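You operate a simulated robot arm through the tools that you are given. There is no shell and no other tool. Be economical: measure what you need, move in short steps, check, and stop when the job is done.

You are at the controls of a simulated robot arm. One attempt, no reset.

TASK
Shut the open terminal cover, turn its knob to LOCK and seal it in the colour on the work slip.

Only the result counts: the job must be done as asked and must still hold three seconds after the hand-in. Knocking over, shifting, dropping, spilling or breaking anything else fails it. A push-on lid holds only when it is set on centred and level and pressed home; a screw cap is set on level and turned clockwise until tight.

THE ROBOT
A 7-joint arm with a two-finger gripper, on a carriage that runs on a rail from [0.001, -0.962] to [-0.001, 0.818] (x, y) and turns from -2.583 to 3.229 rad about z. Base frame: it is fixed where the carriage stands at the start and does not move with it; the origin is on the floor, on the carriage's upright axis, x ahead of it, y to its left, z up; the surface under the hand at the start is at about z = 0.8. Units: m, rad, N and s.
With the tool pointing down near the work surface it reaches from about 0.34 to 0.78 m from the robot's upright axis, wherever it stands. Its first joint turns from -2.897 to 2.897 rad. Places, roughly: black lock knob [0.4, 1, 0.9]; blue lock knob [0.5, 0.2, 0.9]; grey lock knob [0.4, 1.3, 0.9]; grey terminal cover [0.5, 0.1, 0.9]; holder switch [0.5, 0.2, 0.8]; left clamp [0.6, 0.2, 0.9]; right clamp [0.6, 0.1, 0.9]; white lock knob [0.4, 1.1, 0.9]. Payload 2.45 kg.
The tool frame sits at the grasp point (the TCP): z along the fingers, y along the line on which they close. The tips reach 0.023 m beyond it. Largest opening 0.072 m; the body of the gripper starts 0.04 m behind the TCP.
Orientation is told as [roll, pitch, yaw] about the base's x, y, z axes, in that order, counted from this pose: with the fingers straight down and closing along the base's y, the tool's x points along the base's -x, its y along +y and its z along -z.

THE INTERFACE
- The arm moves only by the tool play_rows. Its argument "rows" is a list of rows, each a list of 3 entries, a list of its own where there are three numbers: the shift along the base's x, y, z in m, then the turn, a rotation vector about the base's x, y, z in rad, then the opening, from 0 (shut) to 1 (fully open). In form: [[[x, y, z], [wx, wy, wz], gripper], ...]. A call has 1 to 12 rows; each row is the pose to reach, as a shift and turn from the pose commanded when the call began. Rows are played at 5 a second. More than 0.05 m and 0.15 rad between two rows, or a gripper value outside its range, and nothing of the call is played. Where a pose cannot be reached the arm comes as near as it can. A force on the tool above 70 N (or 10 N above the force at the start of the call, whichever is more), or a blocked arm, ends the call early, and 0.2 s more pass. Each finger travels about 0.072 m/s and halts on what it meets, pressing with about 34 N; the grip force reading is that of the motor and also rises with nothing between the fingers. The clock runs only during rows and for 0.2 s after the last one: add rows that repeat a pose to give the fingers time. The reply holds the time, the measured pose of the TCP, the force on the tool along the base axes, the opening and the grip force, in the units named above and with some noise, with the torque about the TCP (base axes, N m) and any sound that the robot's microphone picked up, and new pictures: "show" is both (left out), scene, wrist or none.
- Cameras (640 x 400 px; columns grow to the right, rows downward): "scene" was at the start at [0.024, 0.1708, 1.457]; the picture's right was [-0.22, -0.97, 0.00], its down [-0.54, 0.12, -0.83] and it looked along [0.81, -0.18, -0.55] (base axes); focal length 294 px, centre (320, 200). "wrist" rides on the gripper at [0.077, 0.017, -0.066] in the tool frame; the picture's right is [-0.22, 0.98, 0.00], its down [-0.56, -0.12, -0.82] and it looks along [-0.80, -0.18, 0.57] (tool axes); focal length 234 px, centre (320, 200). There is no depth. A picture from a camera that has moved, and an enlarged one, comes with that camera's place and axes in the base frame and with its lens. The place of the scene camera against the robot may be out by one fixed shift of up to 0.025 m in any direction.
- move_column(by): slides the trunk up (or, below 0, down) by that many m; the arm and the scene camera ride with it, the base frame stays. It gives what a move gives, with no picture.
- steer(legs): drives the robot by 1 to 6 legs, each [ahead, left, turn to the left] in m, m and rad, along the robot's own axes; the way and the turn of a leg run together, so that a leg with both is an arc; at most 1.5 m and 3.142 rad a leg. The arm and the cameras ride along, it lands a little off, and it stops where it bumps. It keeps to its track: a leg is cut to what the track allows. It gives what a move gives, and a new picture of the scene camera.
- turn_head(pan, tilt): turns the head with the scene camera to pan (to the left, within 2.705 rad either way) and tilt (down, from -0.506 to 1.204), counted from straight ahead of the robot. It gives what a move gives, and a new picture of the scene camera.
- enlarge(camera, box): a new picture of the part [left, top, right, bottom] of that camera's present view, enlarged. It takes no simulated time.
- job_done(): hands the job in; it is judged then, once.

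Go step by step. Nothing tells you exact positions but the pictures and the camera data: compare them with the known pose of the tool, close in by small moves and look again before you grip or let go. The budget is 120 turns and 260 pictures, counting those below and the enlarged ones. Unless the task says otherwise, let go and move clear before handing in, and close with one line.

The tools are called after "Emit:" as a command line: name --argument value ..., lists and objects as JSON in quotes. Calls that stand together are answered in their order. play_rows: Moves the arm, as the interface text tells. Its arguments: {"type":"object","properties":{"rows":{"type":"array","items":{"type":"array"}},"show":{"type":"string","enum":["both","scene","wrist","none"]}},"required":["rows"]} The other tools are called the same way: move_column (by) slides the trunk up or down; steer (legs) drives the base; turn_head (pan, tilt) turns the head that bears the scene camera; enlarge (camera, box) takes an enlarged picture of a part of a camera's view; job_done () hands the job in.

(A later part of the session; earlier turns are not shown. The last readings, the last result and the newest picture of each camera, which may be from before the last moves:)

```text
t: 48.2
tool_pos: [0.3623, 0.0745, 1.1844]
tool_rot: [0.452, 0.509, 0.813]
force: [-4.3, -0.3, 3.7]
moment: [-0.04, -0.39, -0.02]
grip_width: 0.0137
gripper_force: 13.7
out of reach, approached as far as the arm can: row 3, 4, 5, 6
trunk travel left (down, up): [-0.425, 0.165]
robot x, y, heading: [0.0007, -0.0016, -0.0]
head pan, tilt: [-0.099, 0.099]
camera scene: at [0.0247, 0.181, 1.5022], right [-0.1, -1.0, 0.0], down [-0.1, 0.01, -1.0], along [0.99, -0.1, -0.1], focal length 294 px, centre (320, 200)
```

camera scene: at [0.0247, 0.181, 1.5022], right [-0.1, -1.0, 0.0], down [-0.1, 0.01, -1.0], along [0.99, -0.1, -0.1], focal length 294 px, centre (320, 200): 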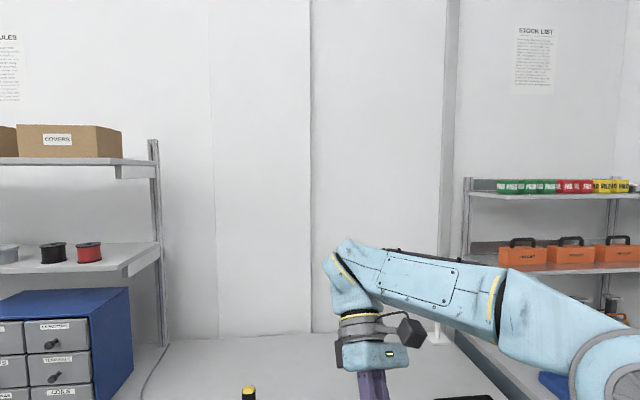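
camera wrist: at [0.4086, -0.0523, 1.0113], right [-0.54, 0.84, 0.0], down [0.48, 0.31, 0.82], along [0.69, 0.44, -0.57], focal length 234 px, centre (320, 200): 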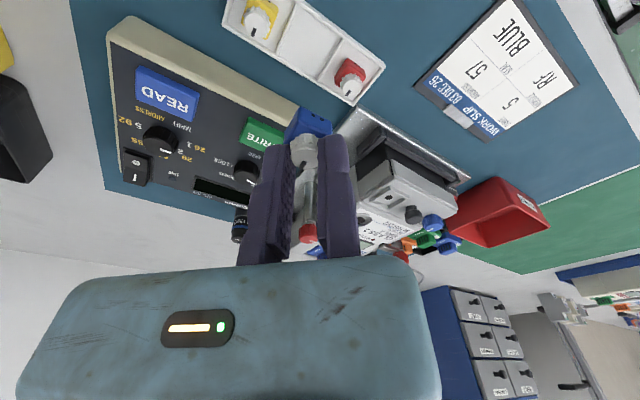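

Emit:
turn_head --pan -0.3 --tilt 0.6

```text
t: 49.2
tool_pos: [0.367, 0.0766, 1.182]
tool_rot: [0.459, 0.515, 0.818]
force: [0.6, -1.1, 1.6]
moment: [-0.02, 0.04, -0.03]
grip_width: 0.0136
gripper_force: 14.2
trunk travel left (down, up): [-0.425, 0.165]
robot x, y, heading: [-0.0022, 0.0017, -0.002]
head pan, tilt: [-0.3, 0.6]
camera scene: at [0.0218, 0.1644, 1.4558], right [-0.3, -0.96, 0.0], down [-0.54, 0.17, -0.83], along [0.79, -0.24, -0.56], focal length 294 px, centre (320, 200)
```

scene: 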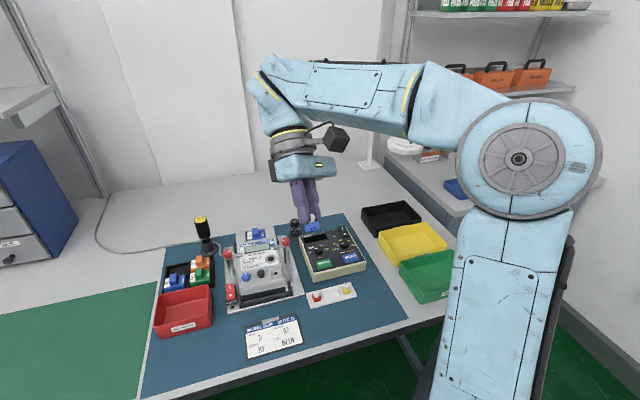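

Emit:
enlarge --camera "scene" --box '[285, 205, 345, 245]'

```text
10.00 times, centred on (315, 225) of scene
camera zoom: at [0.0218, 0.1644, 1.4558], right [-0.3, -0.96, 0.0], down [-0.54, 0.17, -0.83], along [0.79, -0.24, -0.56], focal length 2937 px, centre (370, -50)
```

zoom: 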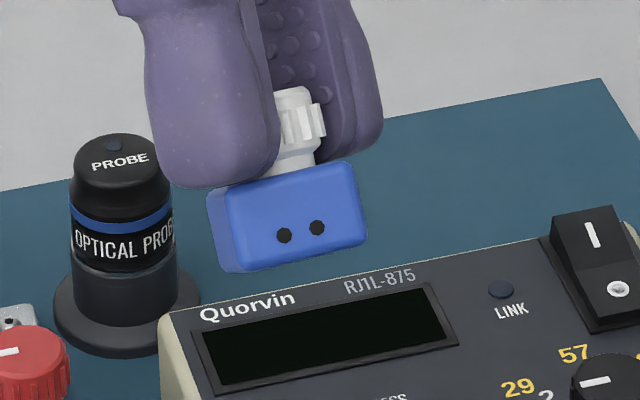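

No pin: the seal is a flat body with a quarter-turn knob, so it had in fact reached the seat floor and simply needs the knob twisted. I'll level the hand again.

Emit:
play_rows --rows '[[[0, 0, 0], [0, -0.14, 0], 0], [[0, 0, 0], [0, -0.28, 0], 0], [[0, 0, 0], [0, -0.42, 0], 0], [[0, 0, 0], [0, -0.56, 0], 0], [[0, 0, 0], [0, -0.7, 0], 0], [[0, 0, 0], [0, -0.7, 0], 0]]' --show "none"

Emit:
turn_head --pan -0.1 --tilt 0.75

```text
t: 50.6
tool_pos: [0.3648, 0.0778, 1.1866]
tool_rot: [-0.001, -0.001, 0.719]
force: [0.5, 0.5, -0.1]
moment: [0.01, -0.01, 0.01]
grip_width: 0.0134
gripper_force: 14.1
trunk travel left (down, up): [-0.425, 0.165]
robot x, y, heading: [-0.0014, -0.0019, 0.001]
head pan, tilt: [-0.3, 0.6]
```

```text
t: 51.3
tool_pos: [0.3649, 0.0779, 1.1883]
tool_rot: [-0.001, 0.0, 0.721]
force: [-0.7, 0.2, -0.4]
moment: [-0.01, 0.06, -0.02]
grip_width: 0.0136
gripper_force: 13.7
trunk travel left (down, up): [-0.425, 0.165]
robot x, y, heading: [0.0013, -0.0025, 0.005]
head pan, tilt: [-0.099, 0.75]
camera scene: at [0.0199, 0.1822, 1.4429], right [-0.1, -0.99, 0.0], down [-0.68, 0.07, -0.73], along [0.73, -0.07, -0.68], focal length 294 px, centre (320, 200)
```

scene: 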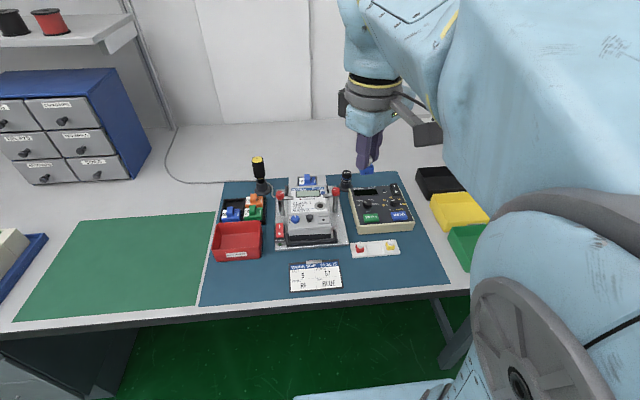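

Level again. Moving back near the seat, offset sideways to re-measure the hole.

Emit:
play_rows --rows '[[[0.02, 0.015, -0.04], [0, 0, 0], 0], [[0.045, 0.03, -0.08], [0, 0, 0], 0], [[0.07, 0.045, -0.115], [0, 0, 0], 0], [[0.095, 0.06, -0.15], [0, 0, 0], 0], [[0.12, 0.07, -0.18], [0, 0, 0], 0], [[0.132, 0.075, -0.21], [0, 0, 0], 0], [[0.132, 0.075, -0.228], [0, 0, 0], 0], [[0.132, 0.075, -0.228], [0, 0, 0], 0]]' --show "none"

Emit:
enlarge --camera "wrist" --box '[160, 40, 400, 190]'

Emit:
enlarge --camera "scene" --box '[270, 185, 350, 235]'

```text
t: 53.1
tool_pos: [0.4965, 0.1517, 0.9592]
tool_rot: [0.0, 0.001, 0.722]
force: [0.8, -1.6, -0.3]
moment: [0.01, 0.01, 0.03]
grip_width: 0.0136
gripper_force: 14.3
trunk travel left (down, up): [-0.425, 0.165]
robot x, y, heading: [-0.0003, -0.0006, 0.003]
head pan, tilt: [-0.099, 0.75]
```

```text
2.67 times, centred on (280, 115) of wrist
camera zoom: at [0.4273, 0.1113, 1.0238], right [-0.48, 0.88, 0.0], down [0.5, 0.28, 0.82], along [0.72, 0.39, -0.57], focal length 624 px, centre (427, 427)
```

zoom: 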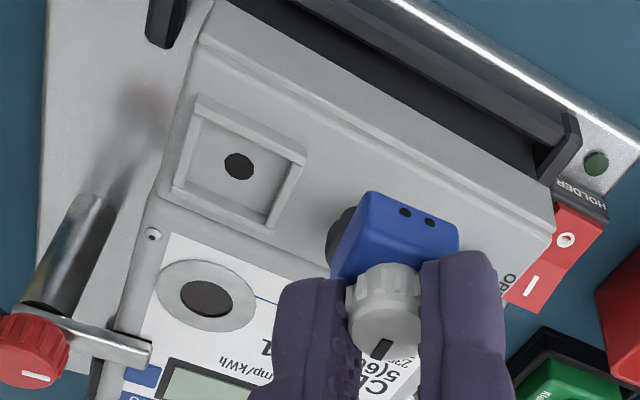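

```text
8.00 times, centred on (310, 210) of scene
camera zoom: at [0.02, 0.1823, 1.4429], right [-0.1, -1.0, 0.0], down [-0.68, 0.07, -0.73], along [0.73, -0.07, -0.68], focal length 2350 px, centre (400, 120)
```

zoom: 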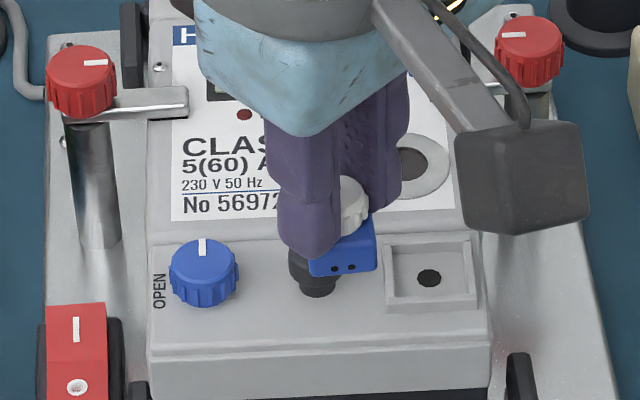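

Hole confirmed at (0.537, 0.1137). I'll bring the seal over it again and lower to just above the floor.

Emit:
play_rows --rows '[[[0.018, -0.015, 0], [0, 0, 0], 0], [[0.0364, -0.0308, 0], [0, 0, 0], 0], [[0.0364, -0.0308, -0.02], [0, 0, 0], 0], [[0.0364, -0.0308, -0.036], [0, 0, 0], 0], [[0.0364, -0.0308, -0.044], [0, 0, 0], 0], [[0.0364, -0.0308, -0.046], [0, 0, 0], 0], [[0.0364, -0.0308, -0.046], [0, 0, 0], 0]]' --show "none"

Emit:
enlarge --camera "wrist" --box '[220, 60, 380, 160]'

Emit:
enlarge --camera "scene" --box '[305, 205, 345, 235]'

```text
t: 54.7
tool_pos: [0.5341, 0.121, 0.9126]
tool_rot: [0.0, 0.001, 0.721]
force: [-0.9, -0.5, -0.7]
moment: [-0.01, -0.01, -0.03]
grip_width: 0.0135
gripper_force: 14.0
trunk travel left (down, up): [-0.425, 0.165]
robot x, y, heading: [-0.0006, -0.0009, -0.0]
head pan, tilt: [-0.099, 0.75]
```

```text
4.00 times, centred on (300, 110) of wrist
camera zoom: at [0.4644, 0.0805, 0.9777], right [-0.48, 0.88, 0.0], down [0.5, 0.28, 0.82], along [0.72, 0.39, -0.57], focal length 937 px, centre (400, 560)
```

zoom: 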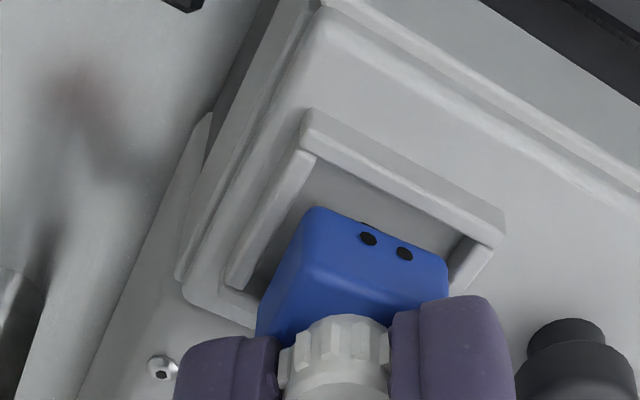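

```text
13.33 times, centred on (325, 220) of scene
camera zoom: at [0.0199, 0.1823, 1.4429], right [-0.1, -1.0, 0.0], down [-0.68, 0.07, -0.73], along [0.73, -0.07, -0.68], focal length 3917 px, centre (253, -67)
```

zoom: 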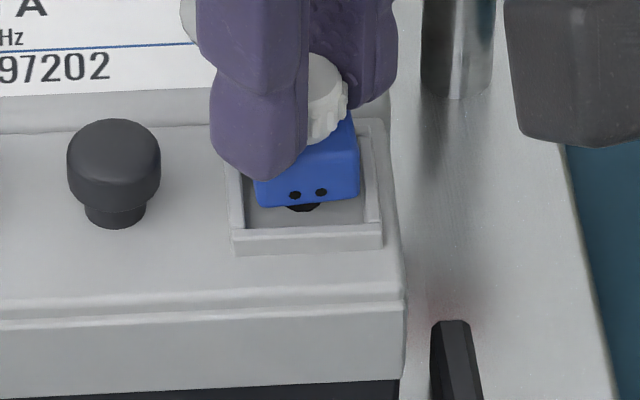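

Aligned to within half a millimetre. Lowering to the floor and pressing.

Emit:
play_rows --rows '[[[0, 0.0004, -0.003], [0, 0, 0], 0], [[0, 0.0004, -0.005], [0, 0, 0], 0], [[0, 0.0004, -0.007], [0, 0, 0], 0], [[0, 0.0004, -0.008], [0, 0, 0], 0], [[0, 0.0004, -0.008], [0, 0, 0], 0]]' --show "none"

Emit:
enlarge --camera "wrist" --box '[220, 60, 380, 160]'

Emit:
enlarge --camera "scene" --box '[305, 205, 345, 235]'

```text
t: 55.9
tool_pos: [0.5335, 0.1197, 0.9066]
tool_rot: [0.0, -0.001, 0.722]
force: [-3.6, -0.8, 12.1]
moment: [-0.03, -0.08, -0.06]
grip_width: 0.0135
gripper_force: 14.0
trunk travel left (down, up): [-0.425, 0.165]
robot x, y, heading: [0.0018, 0.0015, 0.002]
head pan, tilt: [-0.099, 0.75]
```

```text
4.00 times, centred on (300, 110) of wrist
camera zoom: at [0.4642, 0.0809, 0.9711], right [-0.48, 0.88, 0.0], down [0.5, 0.28, 0.82], along [0.72, 0.39, -0.57], focal length 937 px, centre (400, 560)
```

zoom: 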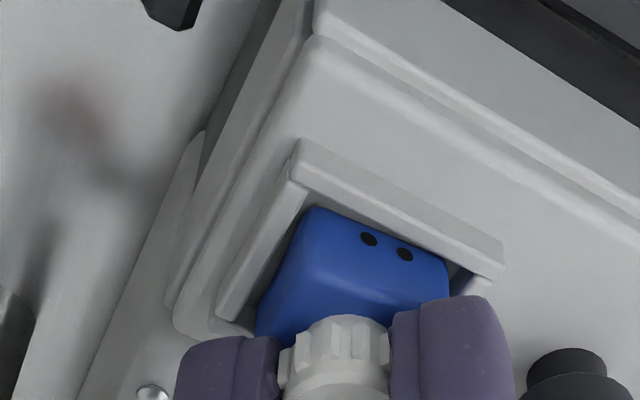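

```text
13.33 times, centred on (325, 220) of scene
camera zoom: at [0.0189, 0.182, 1.443], right [-0.1, -1.0, 0.0], down [-0.68, 0.07, -0.73], along [0.73, -0.07, -0.68], focal length 3917 px, centre (253, -67)
```

zoom: 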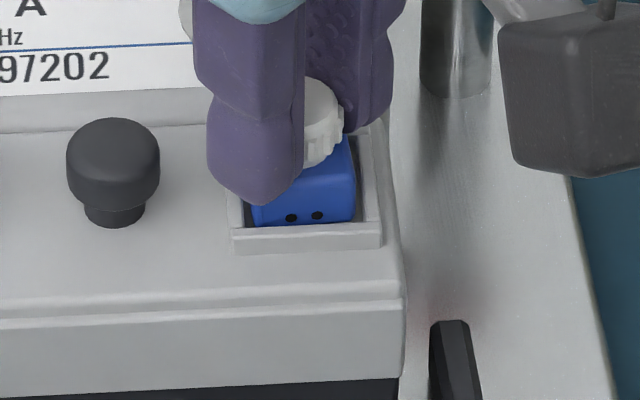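

Deeper this time, seated inside the frame. Press harder.

Emit:
play_rows --rows '[[[0, 0, -0.001], [0, 0, 0], 0], [[0, 0, -0.002], [0, 0, 0], 0], [[0, 0, -0.003], [0, 0, 0], 0], [[0, 0, -0.003], [0, 0, 0], 0]]' --show "none"

Emit:
enlarge --camera "wrist" --box '[220, 60, 380, 160]'

Emit:
enlarge --camera "scene" --box '[305, 205, 345, 235]'

```text
t: 56.9
tool_pos: [0.5337, 0.1198, 0.905]
tool_rot: [-0.004, -0.006, 0.722]
force: [0.3, 4.0, 42.5]
moment: [0.11, -0.42, 0.02]
grip_width: 0.0136
gripper_force: 14.7
trunk travel left (down, up): [-0.425, 0.165]
robot x, y, heading: [-0.0002, -0.0006, 0.005]
head pan, tilt: [-0.099, 0.75]
```

```text
4.00 times, centred on (300, 110) of wrist
camera zoom: at [0.4636, 0.0805, 0.9698], right [-0.48, 0.88, 0.0], down [0.5, 0.27, 0.82], along [0.72, 0.39, -0.57], focal length 937 px, centre (400, 560)
```

zoom: 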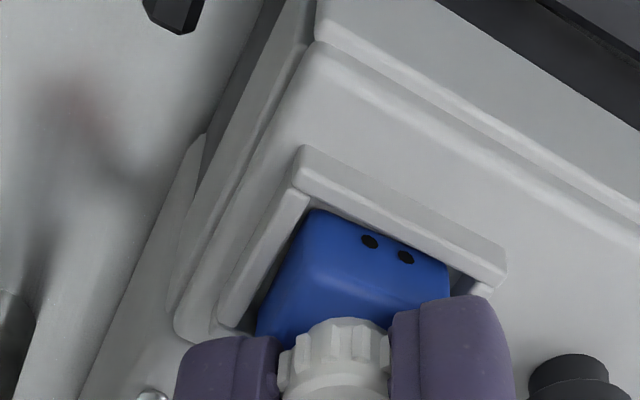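

```text
13.33 times, centred on (325, 220) of scene
camera zoom: at [0.0173, 0.1821, 1.4433], right [-0.1, -1.0, 0.0], down [-0.68, 0.07, -0.73], along [0.73, -0.07, -0.68], focal length 3917 px, centre (253, -67)
```

zoom: 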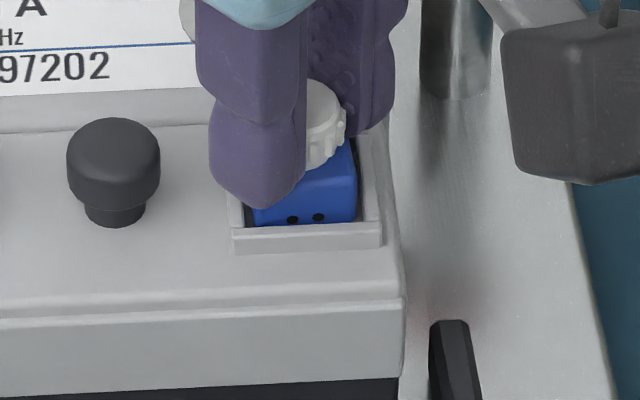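

Seated and pressed at 42 N. Now I'll ease to light pressure and twist the seal's knob 90° clockwise.

Emit:
play_rows --rows '[[[0, 0, 0.0035], [0, 0, 0], 0], [[0.0008, 0.0006, 0.0035], [0, 0, -0.143], 0], [[0.0016, 0.0011, 0.0035], [0, 0, -0.286], 0], [[0.0025, 0.0014, 0.0035], [0, 0, -0.428], 0], [[0.0035, 0.0016, 0.0035], [0, 0, -0.571], 0], [[0.0044, 0.0017, 0.0035], [0, 0, -0.714], 0], [[0.0054, 0.0016, 0.0035], [0, 0, -0.857], 0], [[0.0064, 0.0014, 0.0035], [0, 0, -1.0], 0], [[0.0073, 0.0011, 0.0035], [0, 0, -1.142], 0], [[0.0081, 0.0006, 0.0035], [0, 0, -1.285], 0], [[0.0089, 0.0001, 0.0035], [0, 0, -1.428], 0], [[0.0096, -0.0006, 0.0035], [0, 0, -1.571], 0]]' --show "none"

Emit:
enlarge --camera "wrist" --box '[220, 60, 380, 160]'

Emit:
enlarge --camera "scene" --box '[290, 195, 350, 240]'

```text
t: 59.5
tool_pos: [0.5444, 0.1201, 0.9061]
tool_rot: [0.003, 0.001, -0.856]
force: [-3.0, -5.1, 4.8]
moment: [-0.25, 0.05, 0.01]
grip_width: 0.0136
gripper_force: 13.5
trunk travel left (down, up): [-0.425, 0.165]
robot x, y, heading: [0.0014, 0.0016, -0.001]
head pan, tilt: [-0.099, 0.75]
```

```text
4.00 times, centred on (300, 110) of wrist
camera zoom: at [0.5062, 0.1868, 0.9715], right [0.88, 0.48, 0.0], down [0.27, -0.5, 0.82], along [0.39, -0.72, -0.57], focal length 937 px, centre (400, 560)
```

zoom: 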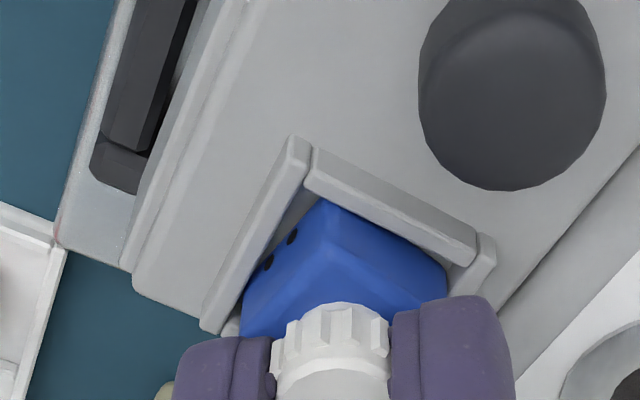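

```text
8.89 times, centred on (320, 218) of scene
camera zoom: at [0.0194, 0.1817, 1.4429], right [-0.1, -0.99, 0.0], down [-0.68, 0.07, -0.73], along [0.73, -0.07, -0.68], focal length 2611 px, centre (320, 44)
```

zoom: 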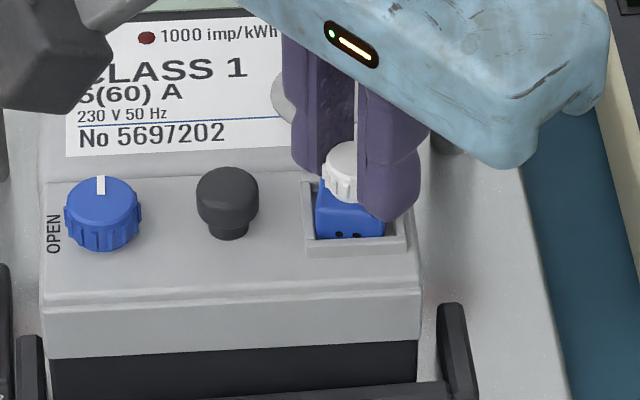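

The knob turned while the body stayed in its frame. A gentle upward tug will show whether it has locked.

Emit:
play_rows --rows '[[[0, 0.0005, 0.001], [0, 0, 0], 0], [[0, 0.0005, 0.002], [0, 0, 0], 0], [[0, 0.0005, 0.003], [0, 0, 0], 0], [[0, 0.0005, 0.003], [0, 0, 0], 0]]' --show "none"

Emit:
enlarge --camera "wrist" --box '[220, 60, 380, 160]'

Emit:
enlarge --camera "scene" --box '[290, 195, 350, 240]'

```text
t: 60.5
tool_pos: [0.5436, 0.1199, 0.9102]
tool_rot: [0.0, -0.001, -0.849]
force: [-2.0, -1.0, -1.8]
moment: [-0.03, 0.04, -0.02]
grip_width: 0.0137
gripper_force: 14.1
trunk travel left (down, up): [-0.425, 0.165]
robot x, y, heading: [0.002, 0.0029, 0.003]
head pan, tilt: [-0.099, 0.75]
```

```text
4.00 times, centred on (300, 110) of wrist
camera zoom: at [0.506, 0.1883, 0.975], right [0.88, 0.48, 0.0], down [0.28, -0.5, 0.82], along [0.39, -0.72, -0.57], focal length 937 px, centre (400, 560)
```

zoom: 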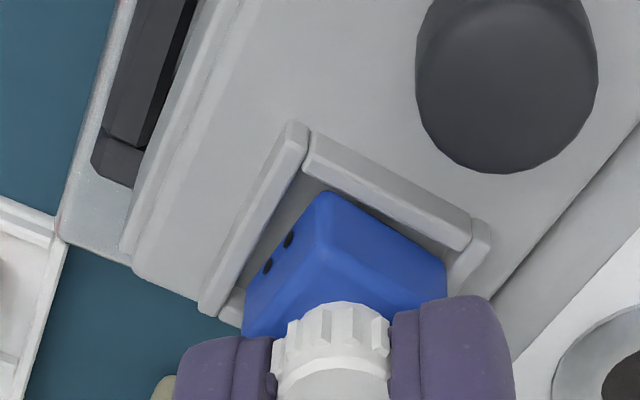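

```text
8.89 times, centred on (320, 218) of scene
camera zoom: at [0.0198, 0.1823, 1.4429], right [-0.1, -1.0, 0.0], down [-0.68, 0.07, -0.73], along [0.73, -0.07, -0.68], focal length 2611 px, centre (320, 44)
```

zoom: 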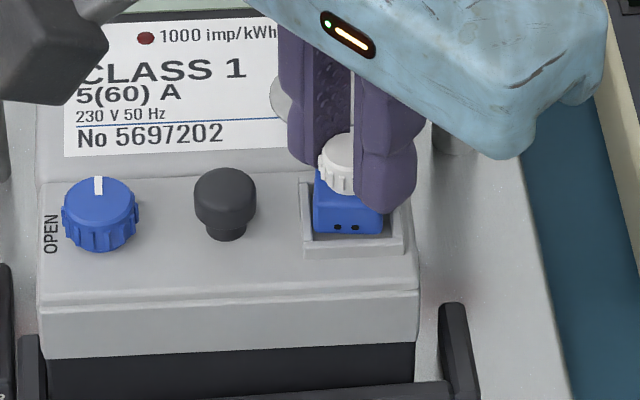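

It still lifts freely, so it's not locked yet. I'll look at the knob mark.

Emit:
enlarge --camera "wrist" --box '[280, 110, 340, 180]'

Emit:
enlarge --camera "scene" --box '[315, 205, 339, 225]'

```text
5.71 times, centred on (310, 145) of wrist
camera zoom: at [0.506, 0.1883, 0.975], right [0.88, 0.48, 0.0], down [0.28, -0.5, 0.82], along [0.39, -0.72, -0.57], focal length 1338 px, centre (377, 514)
```

zoom: 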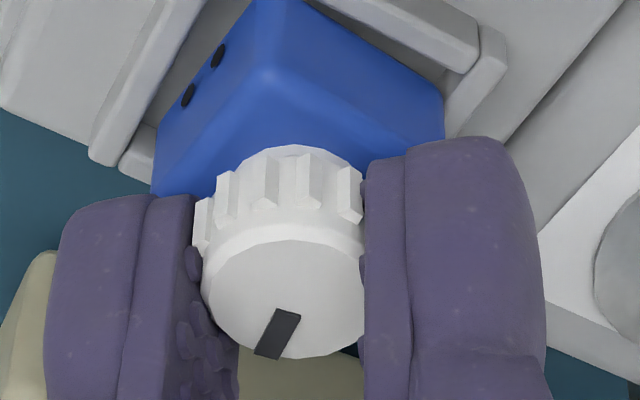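

```text
16.00 times, centred on (327, 215) of scene
camera zoom: at [0.0198, 0.1823, 1.4429], right [-0.1, -1.0, 0.0], down [-0.68, 0.07, -0.73], along [0.73, -0.07, -0.68], focal length 4700 px, centre (208, -40)
```

zoom: 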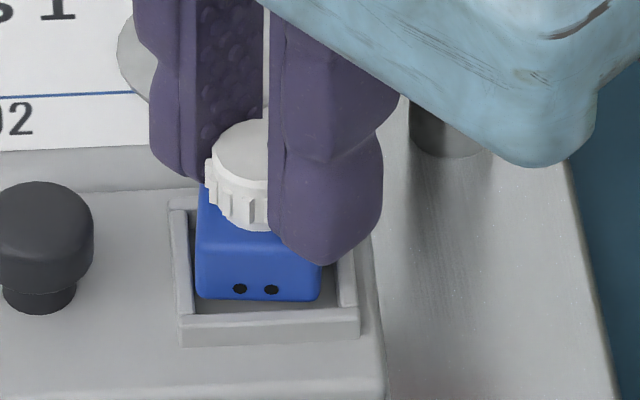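

The knob did turn 90° relative to the body, but the seal isn't caught, and it has crept about 1.5 mm to +y. I'll recentre and press harder here, listening for a click.

Emit:
play_rows --rows '[[[0.0, -0.0012, 0.001], [0, 0, 0], 0], [[0.0, -0.0012, -0.002], [0, 0, 0], 0], [[0.0, -0.0012, -0.004], [0, 0, 0], 0], [[0.0, -0.0012, -0.006], [0, 0, 0], 0], [[0.0, -0.0012, -0.0075], [0, 0, 0], 0], [[0.0, -0.0012, -0.009], [0, 0, 0], 0], [[0.0, -0.0012, -0.009], [0, 0, 0], 0]]' --show "none"

Emit:
enlarge --camera "wrist" --box '[220, 60, 380, 160]'

Emit:
enlarge --camera "scene" --box '[305, 205, 345, 235]'

```text
t: 62.1
tool_pos: [0.5437, 0.1184, 0.9054]
tool_rot: [0.009, -0.007, -0.851]
force: [-0.4, 3.9, 56.4]
moment: [-0.17, 0.33, 0.0]
grip_width: 0.0137
gripper_force: 13.8
trunk travel left (down, up): [-0.425, 0.165]
robot x, y, heading: [0.0023, -0.002, -0.0]
head pan, tilt: [-0.099, 0.75]
```

```text
4.00 times, centred on (300, 110) of wrist
camera zoom: at [0.505, 0.1865, 0.97], right [0.88, 0.48, 0.01], down [0.27, -0.51, 0.82], along [0.4, -0.72, -0.57], focal length 937 px, centre (400, 560)
```

zoom: 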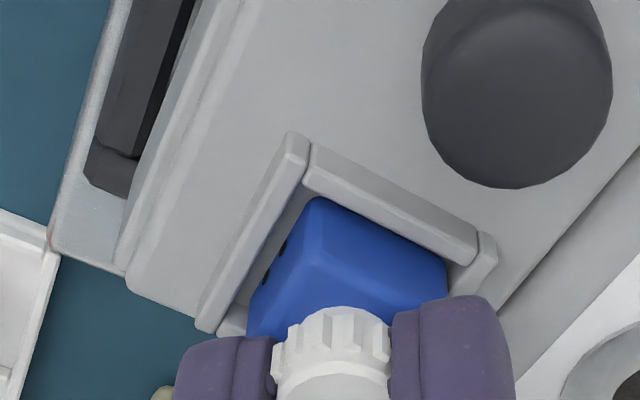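

```text
13.33 times, centred on (325, 220) of scene
camera zoom: at [0.0165, 0.1819, 1.4435], right [-0.1, -1.0, 0.0], down [-0.68, 0.07, -0.73], along [0.73, -0.07, -0.68], focal length 3917 px, centre (253, -67)
```

zoom: 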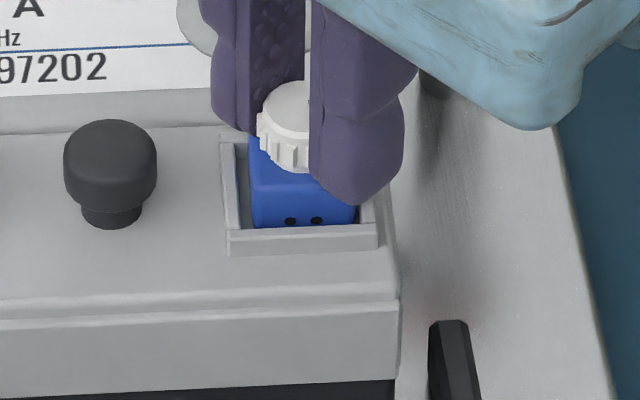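

At 56 N it's fully down but no click. I'll turn the knob back to its start, then regrip higher on the knob (tips clear of the body) so the twist is clean.

Emit:
play_rows --rows '[[[0, 0, 0.006], [0, 0, 0], 0], [[-0.0007, 0.0007, 0.006], [0, 0, 0.143], 0], [[-0.0015, 0.0012, 0.006], [0, 0, 0.286], 0], [[-0.0023, 0.0017, 0.006], [0, 0, 0.429], 0], [[-0.0032, 0.002, 0.006], [0, 0, 0.571], 0], [[-0.0042, 0.0022, 0.006], [0, 0, 0.714], 0], [[-0.0052, 0.0023, 0.006], [0, 0, 0.857], 0], [[-0.0061, 0.0022, 0.006], [0, 0, 1.0], 0], [[-0.0071, 0.002, 0.006], [0, 0, 1.143], 0], [[-0.008, 0.0017, 0.006], [0, 0, 1.285], 0], [[-0.0088, 0.0012, 0.006], [0, 0, 1.428], 0], [[-0.0096, 0.0006, 0.006], [0, 0, 1.571], 0]]' --show "none"

Emit:
enlarge --camera "wrist" --box '[220, 60, 380, 160]'

Emit:
enlarge --camera "scene" --box '[305, 205, 345, 235]'

```text
t: 64.7
tool_pos: [0.5345, 0.1197, 0.9058]
tool_rot: [0.0, 0.0, 0.723]
force: [-0.6, 2.6, 6.2]
moment: [0.04, -0.04, -0.13]
grip_width: 0.0131
gripper_force: 13.7
trunk travel left (down, up): [-0.425, 0.165]
robot x, y, heading: [0.0008, -0.0039, -0.001]
head pan, tilt: [-0.099, 0.75]
```

```text
4.00 times, centred on (300, 110) of wrist
camera zoom: at [0.4646, 0.0802, 0.9713], right [-0.48, 0.88, 0.0], down [0.5, 0.28, 0.82], along [0.72, 0.4, -0.57], focal length 937 px, centre (400, 560)
```

zoom: 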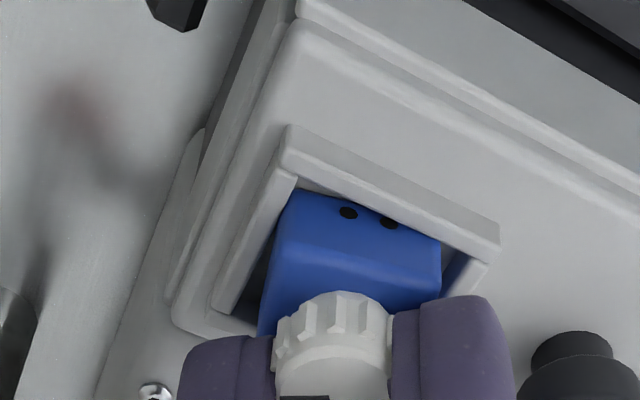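

```text
13.33 times, centred on (325, 220) of scene
camera zoom: at [0.0194, 0.1825, 1.4428], right [-0.1, -1.0, 0.0], down [-0.68, 0.07, -0.73], along [0.73, -0.07, -0.68], focal length 3917 px, centre (253, -67)
```

zoom: 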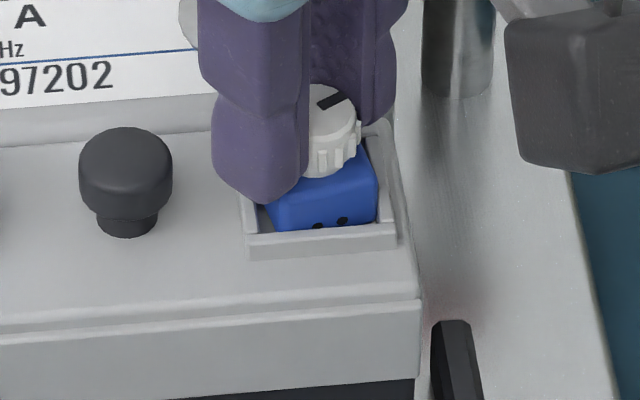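

Turning back met resistance: the knob slipped and the meter was nudged, so the seal may in fact have engaged. A small tug will tell.

Emit:
play_rows --rows '[[[0, 0, 0.001], [0, 0, 0], 0], [[0, 0, 0.002], [0, 0, 0], 0], [[0, 0, 0.003], [0, 0, 0], 0], [[0, 0, 0.003], [0, 0, 0], 0]]' --show "none"

Emit:
enlarge --camera "scene" --box '[290, 195, 350, 240]'

Emit:
enlarge --camera "wrist" --box '[220, 60, 380, 160]'

```text
t: 65.7
tool_pos: [0.5347, 0.1195, 0.9097]
tool_rot: [-0.002, -0.001, 0.721]
force: [-1.5, -0.4, -0.7]
moment: [0.0, 0.06, -0.01]
grip_width: 0.012
gripper_force: 13.9
trunk travel left (down, up): [-0.425, 0.165]
robot x, y, heading: [-0.0011, -0.0017, -0.001]
head pan, tilt: [-0.099, 0.75]
```

```text
8.89 times, centred on (320, 218) of scene
camera zoom: at [0.0198, 0.1822, 1.4429], right [-0.1, -1.0, 0.0], down [-0.68, 0.07, -0.73], along [0.73, -0.07, -0.68], focal length 2611 px, centre (320, 44)
```

zoom: 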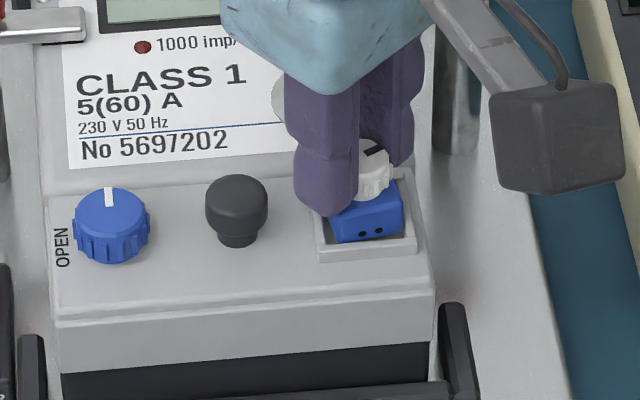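

```text
4.00 times, centred on (300, 110) of wrist
camera zoom: at [0.4647, 0.0798, 0.9745], right [-0.48, 0.88, 0.0], down [0.5, 0.28, 0.82], along [0.72, 0.39, -0.57], focal length 937 px, centre (400, 560)
```

zoom: 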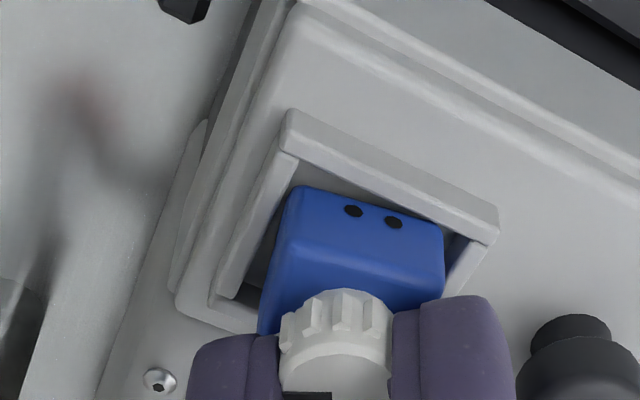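

It still lifts, and I hadn't tested right after the hard press, so the back-turn may have undone it. I'll set it down, release and look at how it and the meter lie.

Emit:
play_rows --rows '[[[0, 0, -0.001], [0, 0, 0], 0], [[0, 0, -0.001], [0, 0, 0], 0.1], [[0, 0, -0.001], [0, 0, 0], 0.3], [[0, 0, -0.001], [0, 0, 0], 0.4], [[-0.001, 0.0011, -0.001], [0, 0, 0], 0.4], [[-0.001, 0.0011, 0.02], [0, 0, 0], 0.4], [[-0.015, 0.0011, 0.05], [0, 0, 0], 0.4], [[-0.04, 0.0011, 0.07], [0, 0, 0], 0.4], [[-0.07, 0.005, 0.08], [0, 0, 0], 0.4]]' --show "wrist"

Emit:
enlarge --camera "scene" --box '[270, 180, 350, 240]'

Emit:
enlarge --camera "scene" --box '[305, 205, 345, 235]'

```text
t: 67.7
tool_pos: [0.4642, 0.123, 0.9879]
tool_rot: [-0.001, 0.001, 0.718]
force: [0.5, 0.5, -0.5]
moment: [-0.03, 0.05, -0.04]
grip_width: 0.029
gripper_force: 0.1
trunk travel left (down, up): [-0.425, 0.165]
robot x, y, heading: [-0.0017, 0.0004, -0.003]
head pan, tilt: [-0.099, 0.75]
camera wrist: at [0.3946, 0.0834, 1.0522], right [-0.48, 0.88, 0.0], down [0.5, 0.28, 0.82], along [0.72, 0.39, -0.57], focal length 234 px, centre (320, 200)
```

wrist: 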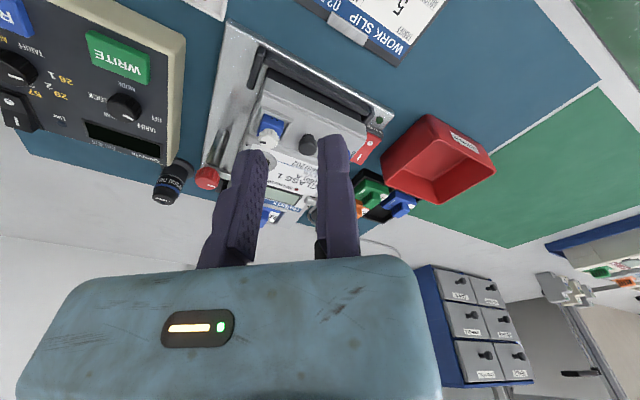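

```text
6.67 times, centred on (310, 210) of scene
camera zoom: at [0.0203, 0.1822, 1.4428], right [-0.1, -1.0, 0.0], down [-0.68, 0.07, -0.73], along [0.73, -0.07, -0.68], focal length 1958 px, centre (387, 133)
```

zoom: 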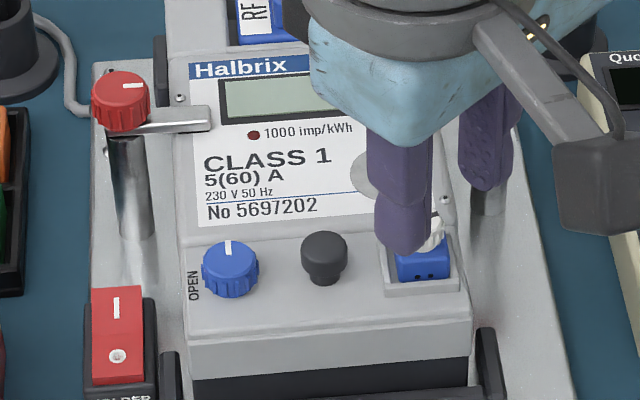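

```text
13.33 times, centred on (325, 220) of scene
camera zoom: at [0.0203, 0.1822, 1.4428], right [-0.1, -1.0, 0.0], down [-0.68, 0.07, -0.73], along [0.73, -0.07, -0.68], focal length 3917 px, centre (253, -67)
```

zoom: 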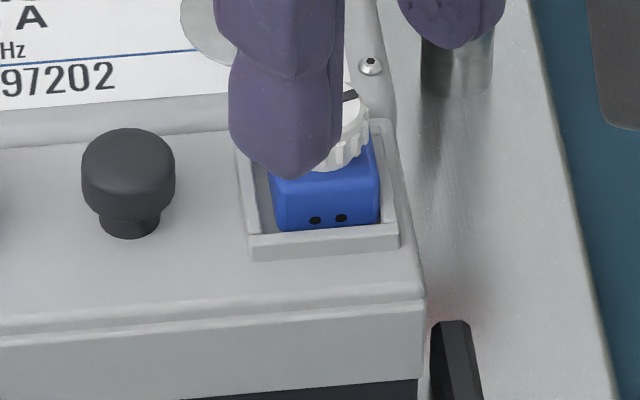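

I'll clear the hand from the line of sight for an unobstructed look.

Emit:
play_rows --rows '[[[-0.02, -0.03, 0.02], [0, 0, 0], 0.4], [[-0.03, -0.06, 0.04], [0, 0, 0], 0.4], [[-0.03, -0.09, 0.04], [0, 0, 0], 0.4], [[-0.03, -0.1, 0.04], [0, 0, 0], 0.4]]' --show "wrist"

Emit:
enlarge --camera "scene" --box '[270, 180, 350, 240]'

Emit:
enlarge --camera "scene" --box '[310, 205, 340, 228]'

Emit:
enlarge --camera "wrist" --box '[240, 60, 480, 210]'

```text
t: 68.7
tool_pos: [0.4342, 0.0252, 1.0273]
tool_rot: [0.002, -0.001, 0.72]
force: [-0.8, -0.5, 0.6]
moment: [0.0, -0.01, 0.01]
grip_width: 0.0287
gripper_force: 0.1
trunk travel left (down, up): [-0.425, 0.165]
robot x, y, heading: [-0.0006, 0.0017, 0.002]
head pan, tilt: [-0.099, 0.75]
camera wrist: at [0.3653, -0.0142, 1.0931], right [-0.48, 0.88, 0.0], down [0.5, 0.28, 0.82], along [0.72, 0.39, -0.57], focal length 234 px, centre (320, 200)
```

wrist: 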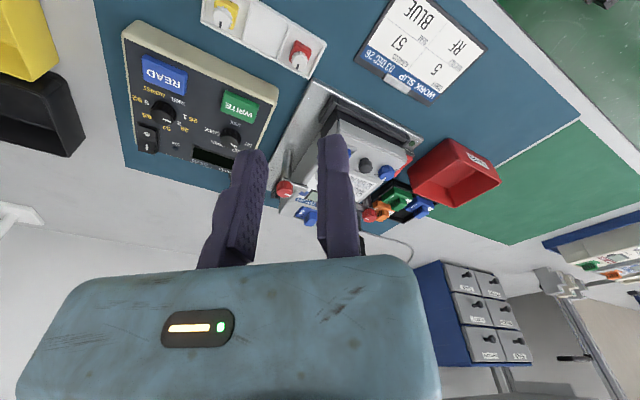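

```text
6.67 times, centred on (310, 210) of scene
camera zoom: at [0.0199, 0.1823, 1.4429], right [-0.1, -1.0, 0.0], down [-0.68, 0.07, -0.73], along [0.73, -0.07, -0.68], focal length 1958 px, centre (387, 133)
```

zoom: 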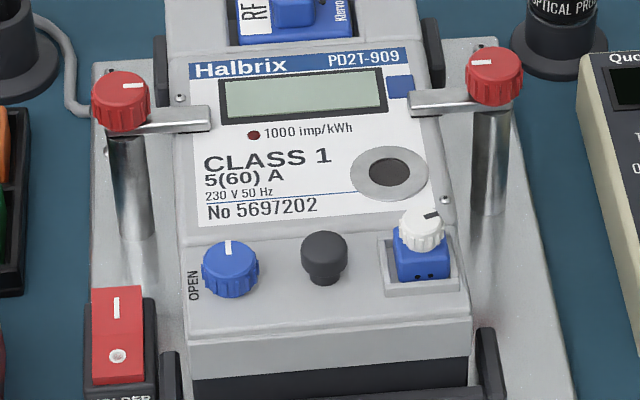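

```text
16.00 times, centred on (325, 216) of scene
camera zoom: at [0.0199, 0.1823, 1.4429], right [-0.1, -1.0, 0.0], down [-0.68, 0.07, -0.73], along [0.73, -0.07, -0.68], focal length 4700 px, centre (240, -64)
```

zoom: 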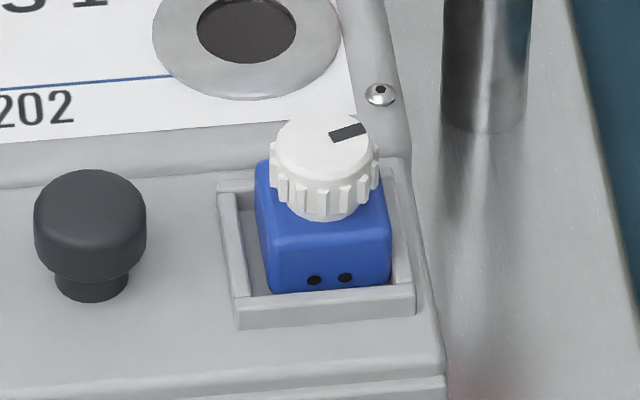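

```text
2.67 times, centred on (360, 135) of wrist
camera zoom: at [0.3653, -0.0142, 1.0931], right [-0.48, 0.88, 0.0], down [0.5, 0.28, 0.82], along [0.72, 0.39, -0.57], focal length 624 px, centre (213, 373)
```

zoom: 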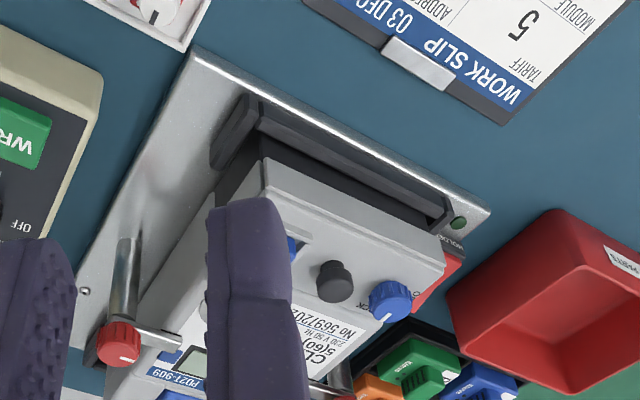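

Now a clear view: the seal is in its frame, about 1.4 mm off to -y, mark turned roughly 65° clockwise. I'll go back over its knob to regrip.

Emit:
play_rows --rows '[[[0.02, 0.03, 0], [0, 0, 0], 0.36], [[0.045, 0.06, 0], [0, 0, 0], 0.36], [[0.075, 0.085, 0], [0, 0, 0], 0.36], [[0.0958, 0.0914, -0.03], [0, 0, 0], 0.36], [[0.0958, 0.0914, -0.065], [0, 0, 0], 0.36], [[0.0958, 0.0914, -0.085], [0, 0, 0], 0.36], [[0.0958, 0.0914, -0.085], [0, 0, 0], 0.36]]' --show "none"

Emit:
enlarge --camera "wrist" --box '[200, 60, 400, 185]'

Emit:
enlarge --camera "scene" --box '[305, 200, 345, 230]'

```text
t: 70.3
tool_pos: [0.5301, 0.1178, 0.9418]
tool_rot: [0.0, 0.0, 0.721]
force: [0.6, 0.1, 0.2]
moment: [0.0, 0.03, 0.02]
grip_width: 0.0261
gripper_force: 0.0
trunk travel left (down, up): [-0.425, 0.165]
robot x, y, heading: [0.0027, 0.0008, -0.002]
head pan, tilt: [-0.099, 0.75]
```

```text
3.20 times, centred on (300, 122) of wrist
camera zoom: at [0.4593, 0.0776, 1.0076], right [-0.48, 0.88, 0.0], down [0.5, 0.28, 0.82], along [0.72, 0.39, -0.57], focal length 749 px, centre (384, 448)
```

zoom: 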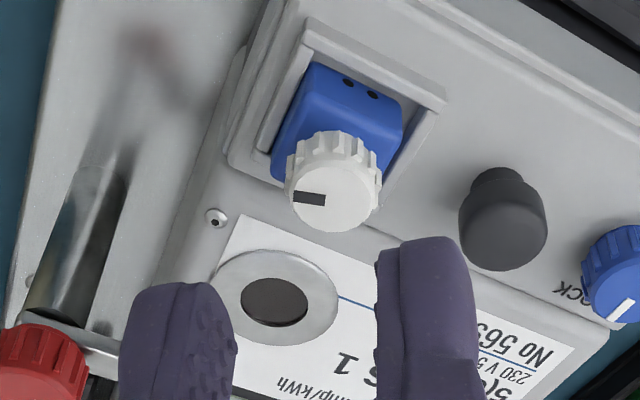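

```text
13.33 times, centred on (325, 215) of scene
camera zoom: at [0.02, 0.1823, 1.4429], right [-0.1, -1.0, 0.0], down [-0.68, 0.07, -0.73], along [0.73, -0.07, -0.68], focal length 3917 px, centre (253, 0)
```

zoom: 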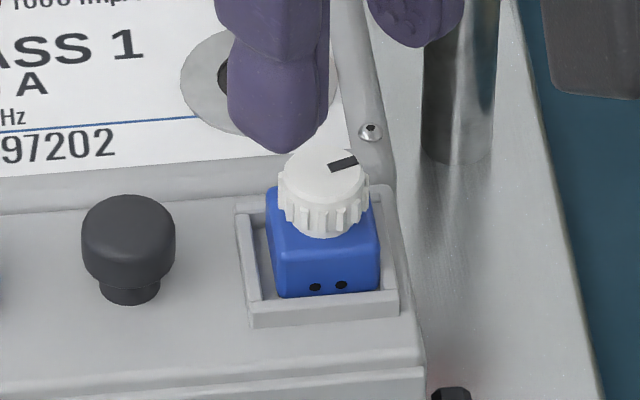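

The body lies properly inside the frame. I'll descend with tips just above the body, and grip the knob.

Emit:
play_rows --rows '[[[0.0012, 0.0011, -0.012], [0, 0, 0], 0.36], [[0.0012, 0.0011, -0.024], [0, 0, 0], 0.36], [[0.0012, 0.0011, -0.034], [0, 0, 0], 0.36], [[0.0012, 0.0011, -0.034], [0, 0, 0], 0.36]]' --show "none"

Emit:
enlarge --camera "wrist" --box '[200, 60, 400, 185]'

Emit:
enlarge --camera "scene" --box '[305, 200, 345, 230]'

```text
t: 71.3
tool_pos: [0.5295, 0.1161, 0.9105]
tool_rot: [-0.001, 0.001, 0.721]
force: [-0.7, 0.1, 0.3]
moment: [0.0, 0.01, 0.01]
grip_width: 0.0261
gripper_force: 0.0
trunk travel left (down, up): [-0.425, 0.165]
robot x, y, heading: [-0.0007, -0.0003, 0.002]
head pan, tilt: [-0.099, 0.75]
```

```text
3.20 times, centred on (300, 122) of wrist
camera zoom: at [0.4608, 0.077, 0.9759], right [-0.48, 0.88, 0.0], down [0.5, 0.28, 0.82], along [0.72, 0.39, -0.57], focal length 749 px, centre (384, 448)
```

zoom: 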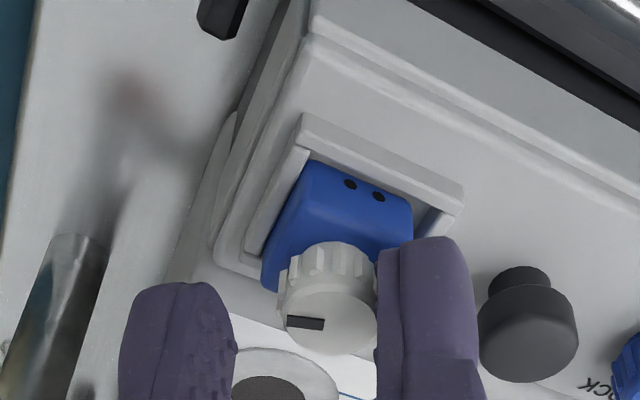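

```text
13.33 times, centred on (325, 215) of scene
camera zoom: at [0.0199, 0.1823, 1.4429], right [-0.1, -1.0, 0.0], down [-0.68, 0.07, -0.73], along [0.73, -0.07, -0.68], focal length 3917 px, centre (253, 0)
```

zoom: 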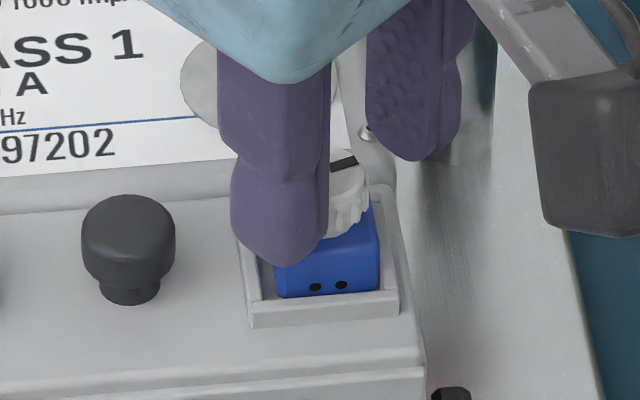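

Well aligned; lower 2 mm, bring the fixed finger in and close.

Emit:
play_rows --rows '[[[0, 0, -0.002], [0, 0, 0], 0.36], [[0.0013, -0.0015, -0.002], [0, 0, 0], 0.36], [[0.0013, -0.0015, -0.002], [0, 0, 0], 0.2], [[0.0013, -0.0015, -0.002], [0, 0, 0], 0.0], [[0.0013, -0.0015, -0.002], [0, 0, 0], 0.0], [[0.0013, -0.0015, -0.002], [0, 0, 0], 0.0]]' --show "none"

Emit:
enlarge --camera "wrist" --box '[200, 60, 400, 185]'

Emit:
enlarge --camera "scene" --box '[305, 200, 345, 230]'

```text
t: 72.7
tool_pos: [0.5313, 0.1162, 0.9078]
tool_rot: [0.0, 0.0, 0.721]
force: [-0.7, -0.2, -0.2]
moment: [0.0, 0.06, -0.04]
grip_width: 0.0133
gripper_force: 14.3
trunk travel left (down, up): [-0.425, 0.165]
robot x, y, heading: [-0.0016, -0.003, -0.001]
head pan, tilt: [-0.099, 0.75]
```

```text
3.20 times, centred on (300, 122) of wrist
camera zoom: at [0.4621, 0.0761, 0.9735], right [-0.48, 0.88, 0.0], down [0.5, 0.28, 0.82], along [0.72, 0.39, -0.57], focal length 749 px, centre (384, 448)
```

zoom: 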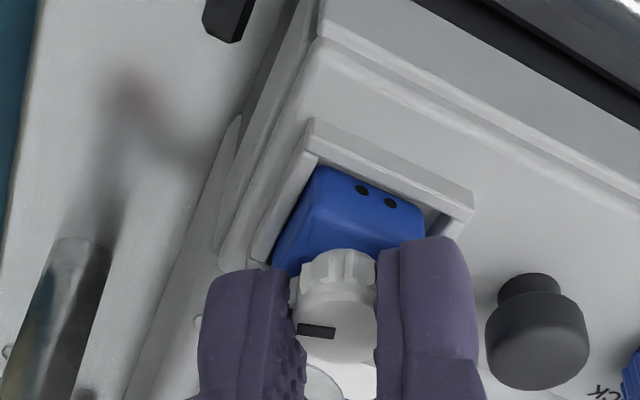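

```text
13.33 times, centred on (325, 215) of scene
camera zoom: at [0.0199, 0.1823, 1.4429], right [-0.1, -1.0, 0.0], down [-0.68, 0.07, -0.73], along [0.73, -0.07, -0.68], focal length 3917 px, centre (253, 0)
```

zoom: 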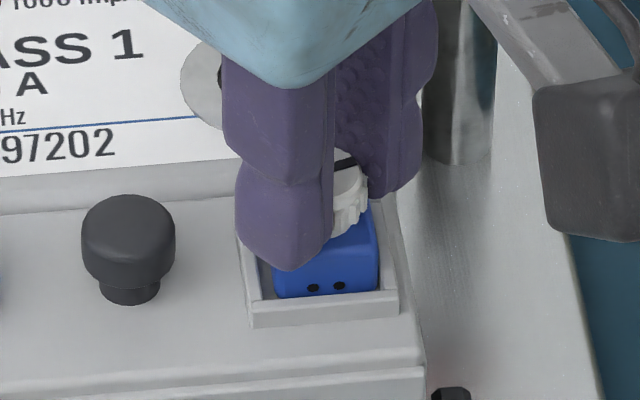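

I'll nudge it 1.2 mm to centre, then turn clockwise another ~35° with light downward pressure.

Emit:
play_rows --rows '[[[0, 0.0006, 0], [0, 0, 0], 0], [[0, 0.0012, -0.001], [0, 0, 0], 0], [[0.0008, 0.0018, -0.001], [0, 0, -0.143], 0], [[0.0016, 0.0023, -0.001], [0, 0, -0.286], 0], [[0.0025, 0.0026, -0.001], [0, 0, -0.428], 0], [[0.0035, 0.0028, -0.001], [0, 0, -0.571], 0], [[0.0035, 0.0028, -0.001], [0, 0, -0.571], 0]]' --show "none"

Emit:
enlarge --camera "wrist" --box '[200, 60, 400, 185]'

Emit:
enlarge --camera "scene" --box '[305, 200, 345, 230]'

```text
t: 74.3
tool_pos: [0.5349, 0.1187, 0.9088]
tool_rot: [-0.001, 0.0, 0.149]
force: [-2.5, 0.6, 1.8]
moment: [0.01, 0.08, -0.01]
grip_width: 0.0135
gripper_force: 13.9
trunk travel left (down, up): [-0.425, 0.165]
robot x, y, heading: [-0.0003, 0.002, 0.003]
head pan, tilt: [-0.099, 0.75]
```

```text
3.20 times, centred on (300, 122) of wrist
camera zoom: at [0.4567, 0.1227, 0.9734], right [0.07, 1.0, 0.0], down [0.57, -0.04, 0.82], along [0.82, -0.06, -0.57], focal length 749 px, centre (384, 448)
```

zoom: 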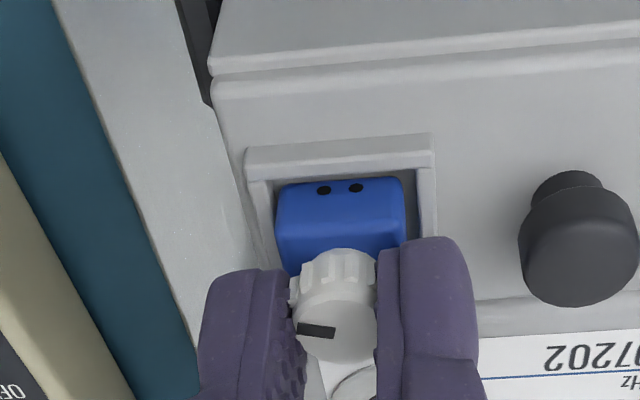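

```text
13.33 times, centred on (325, 215) of scene
camera zoom: at [0.0196, 0.1824, 1.4429], right [-0.1, -1.0, 0.0], down [-0.68, 0.07, -0.73], along [0.73, -0.07, -0.68], focal length 3917 px, centre (253, 0)
```

zoom: 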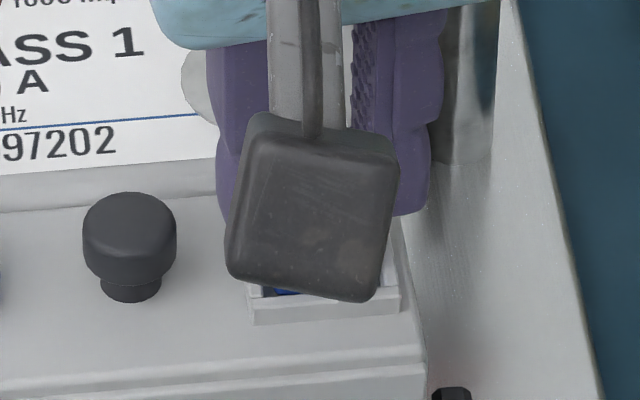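

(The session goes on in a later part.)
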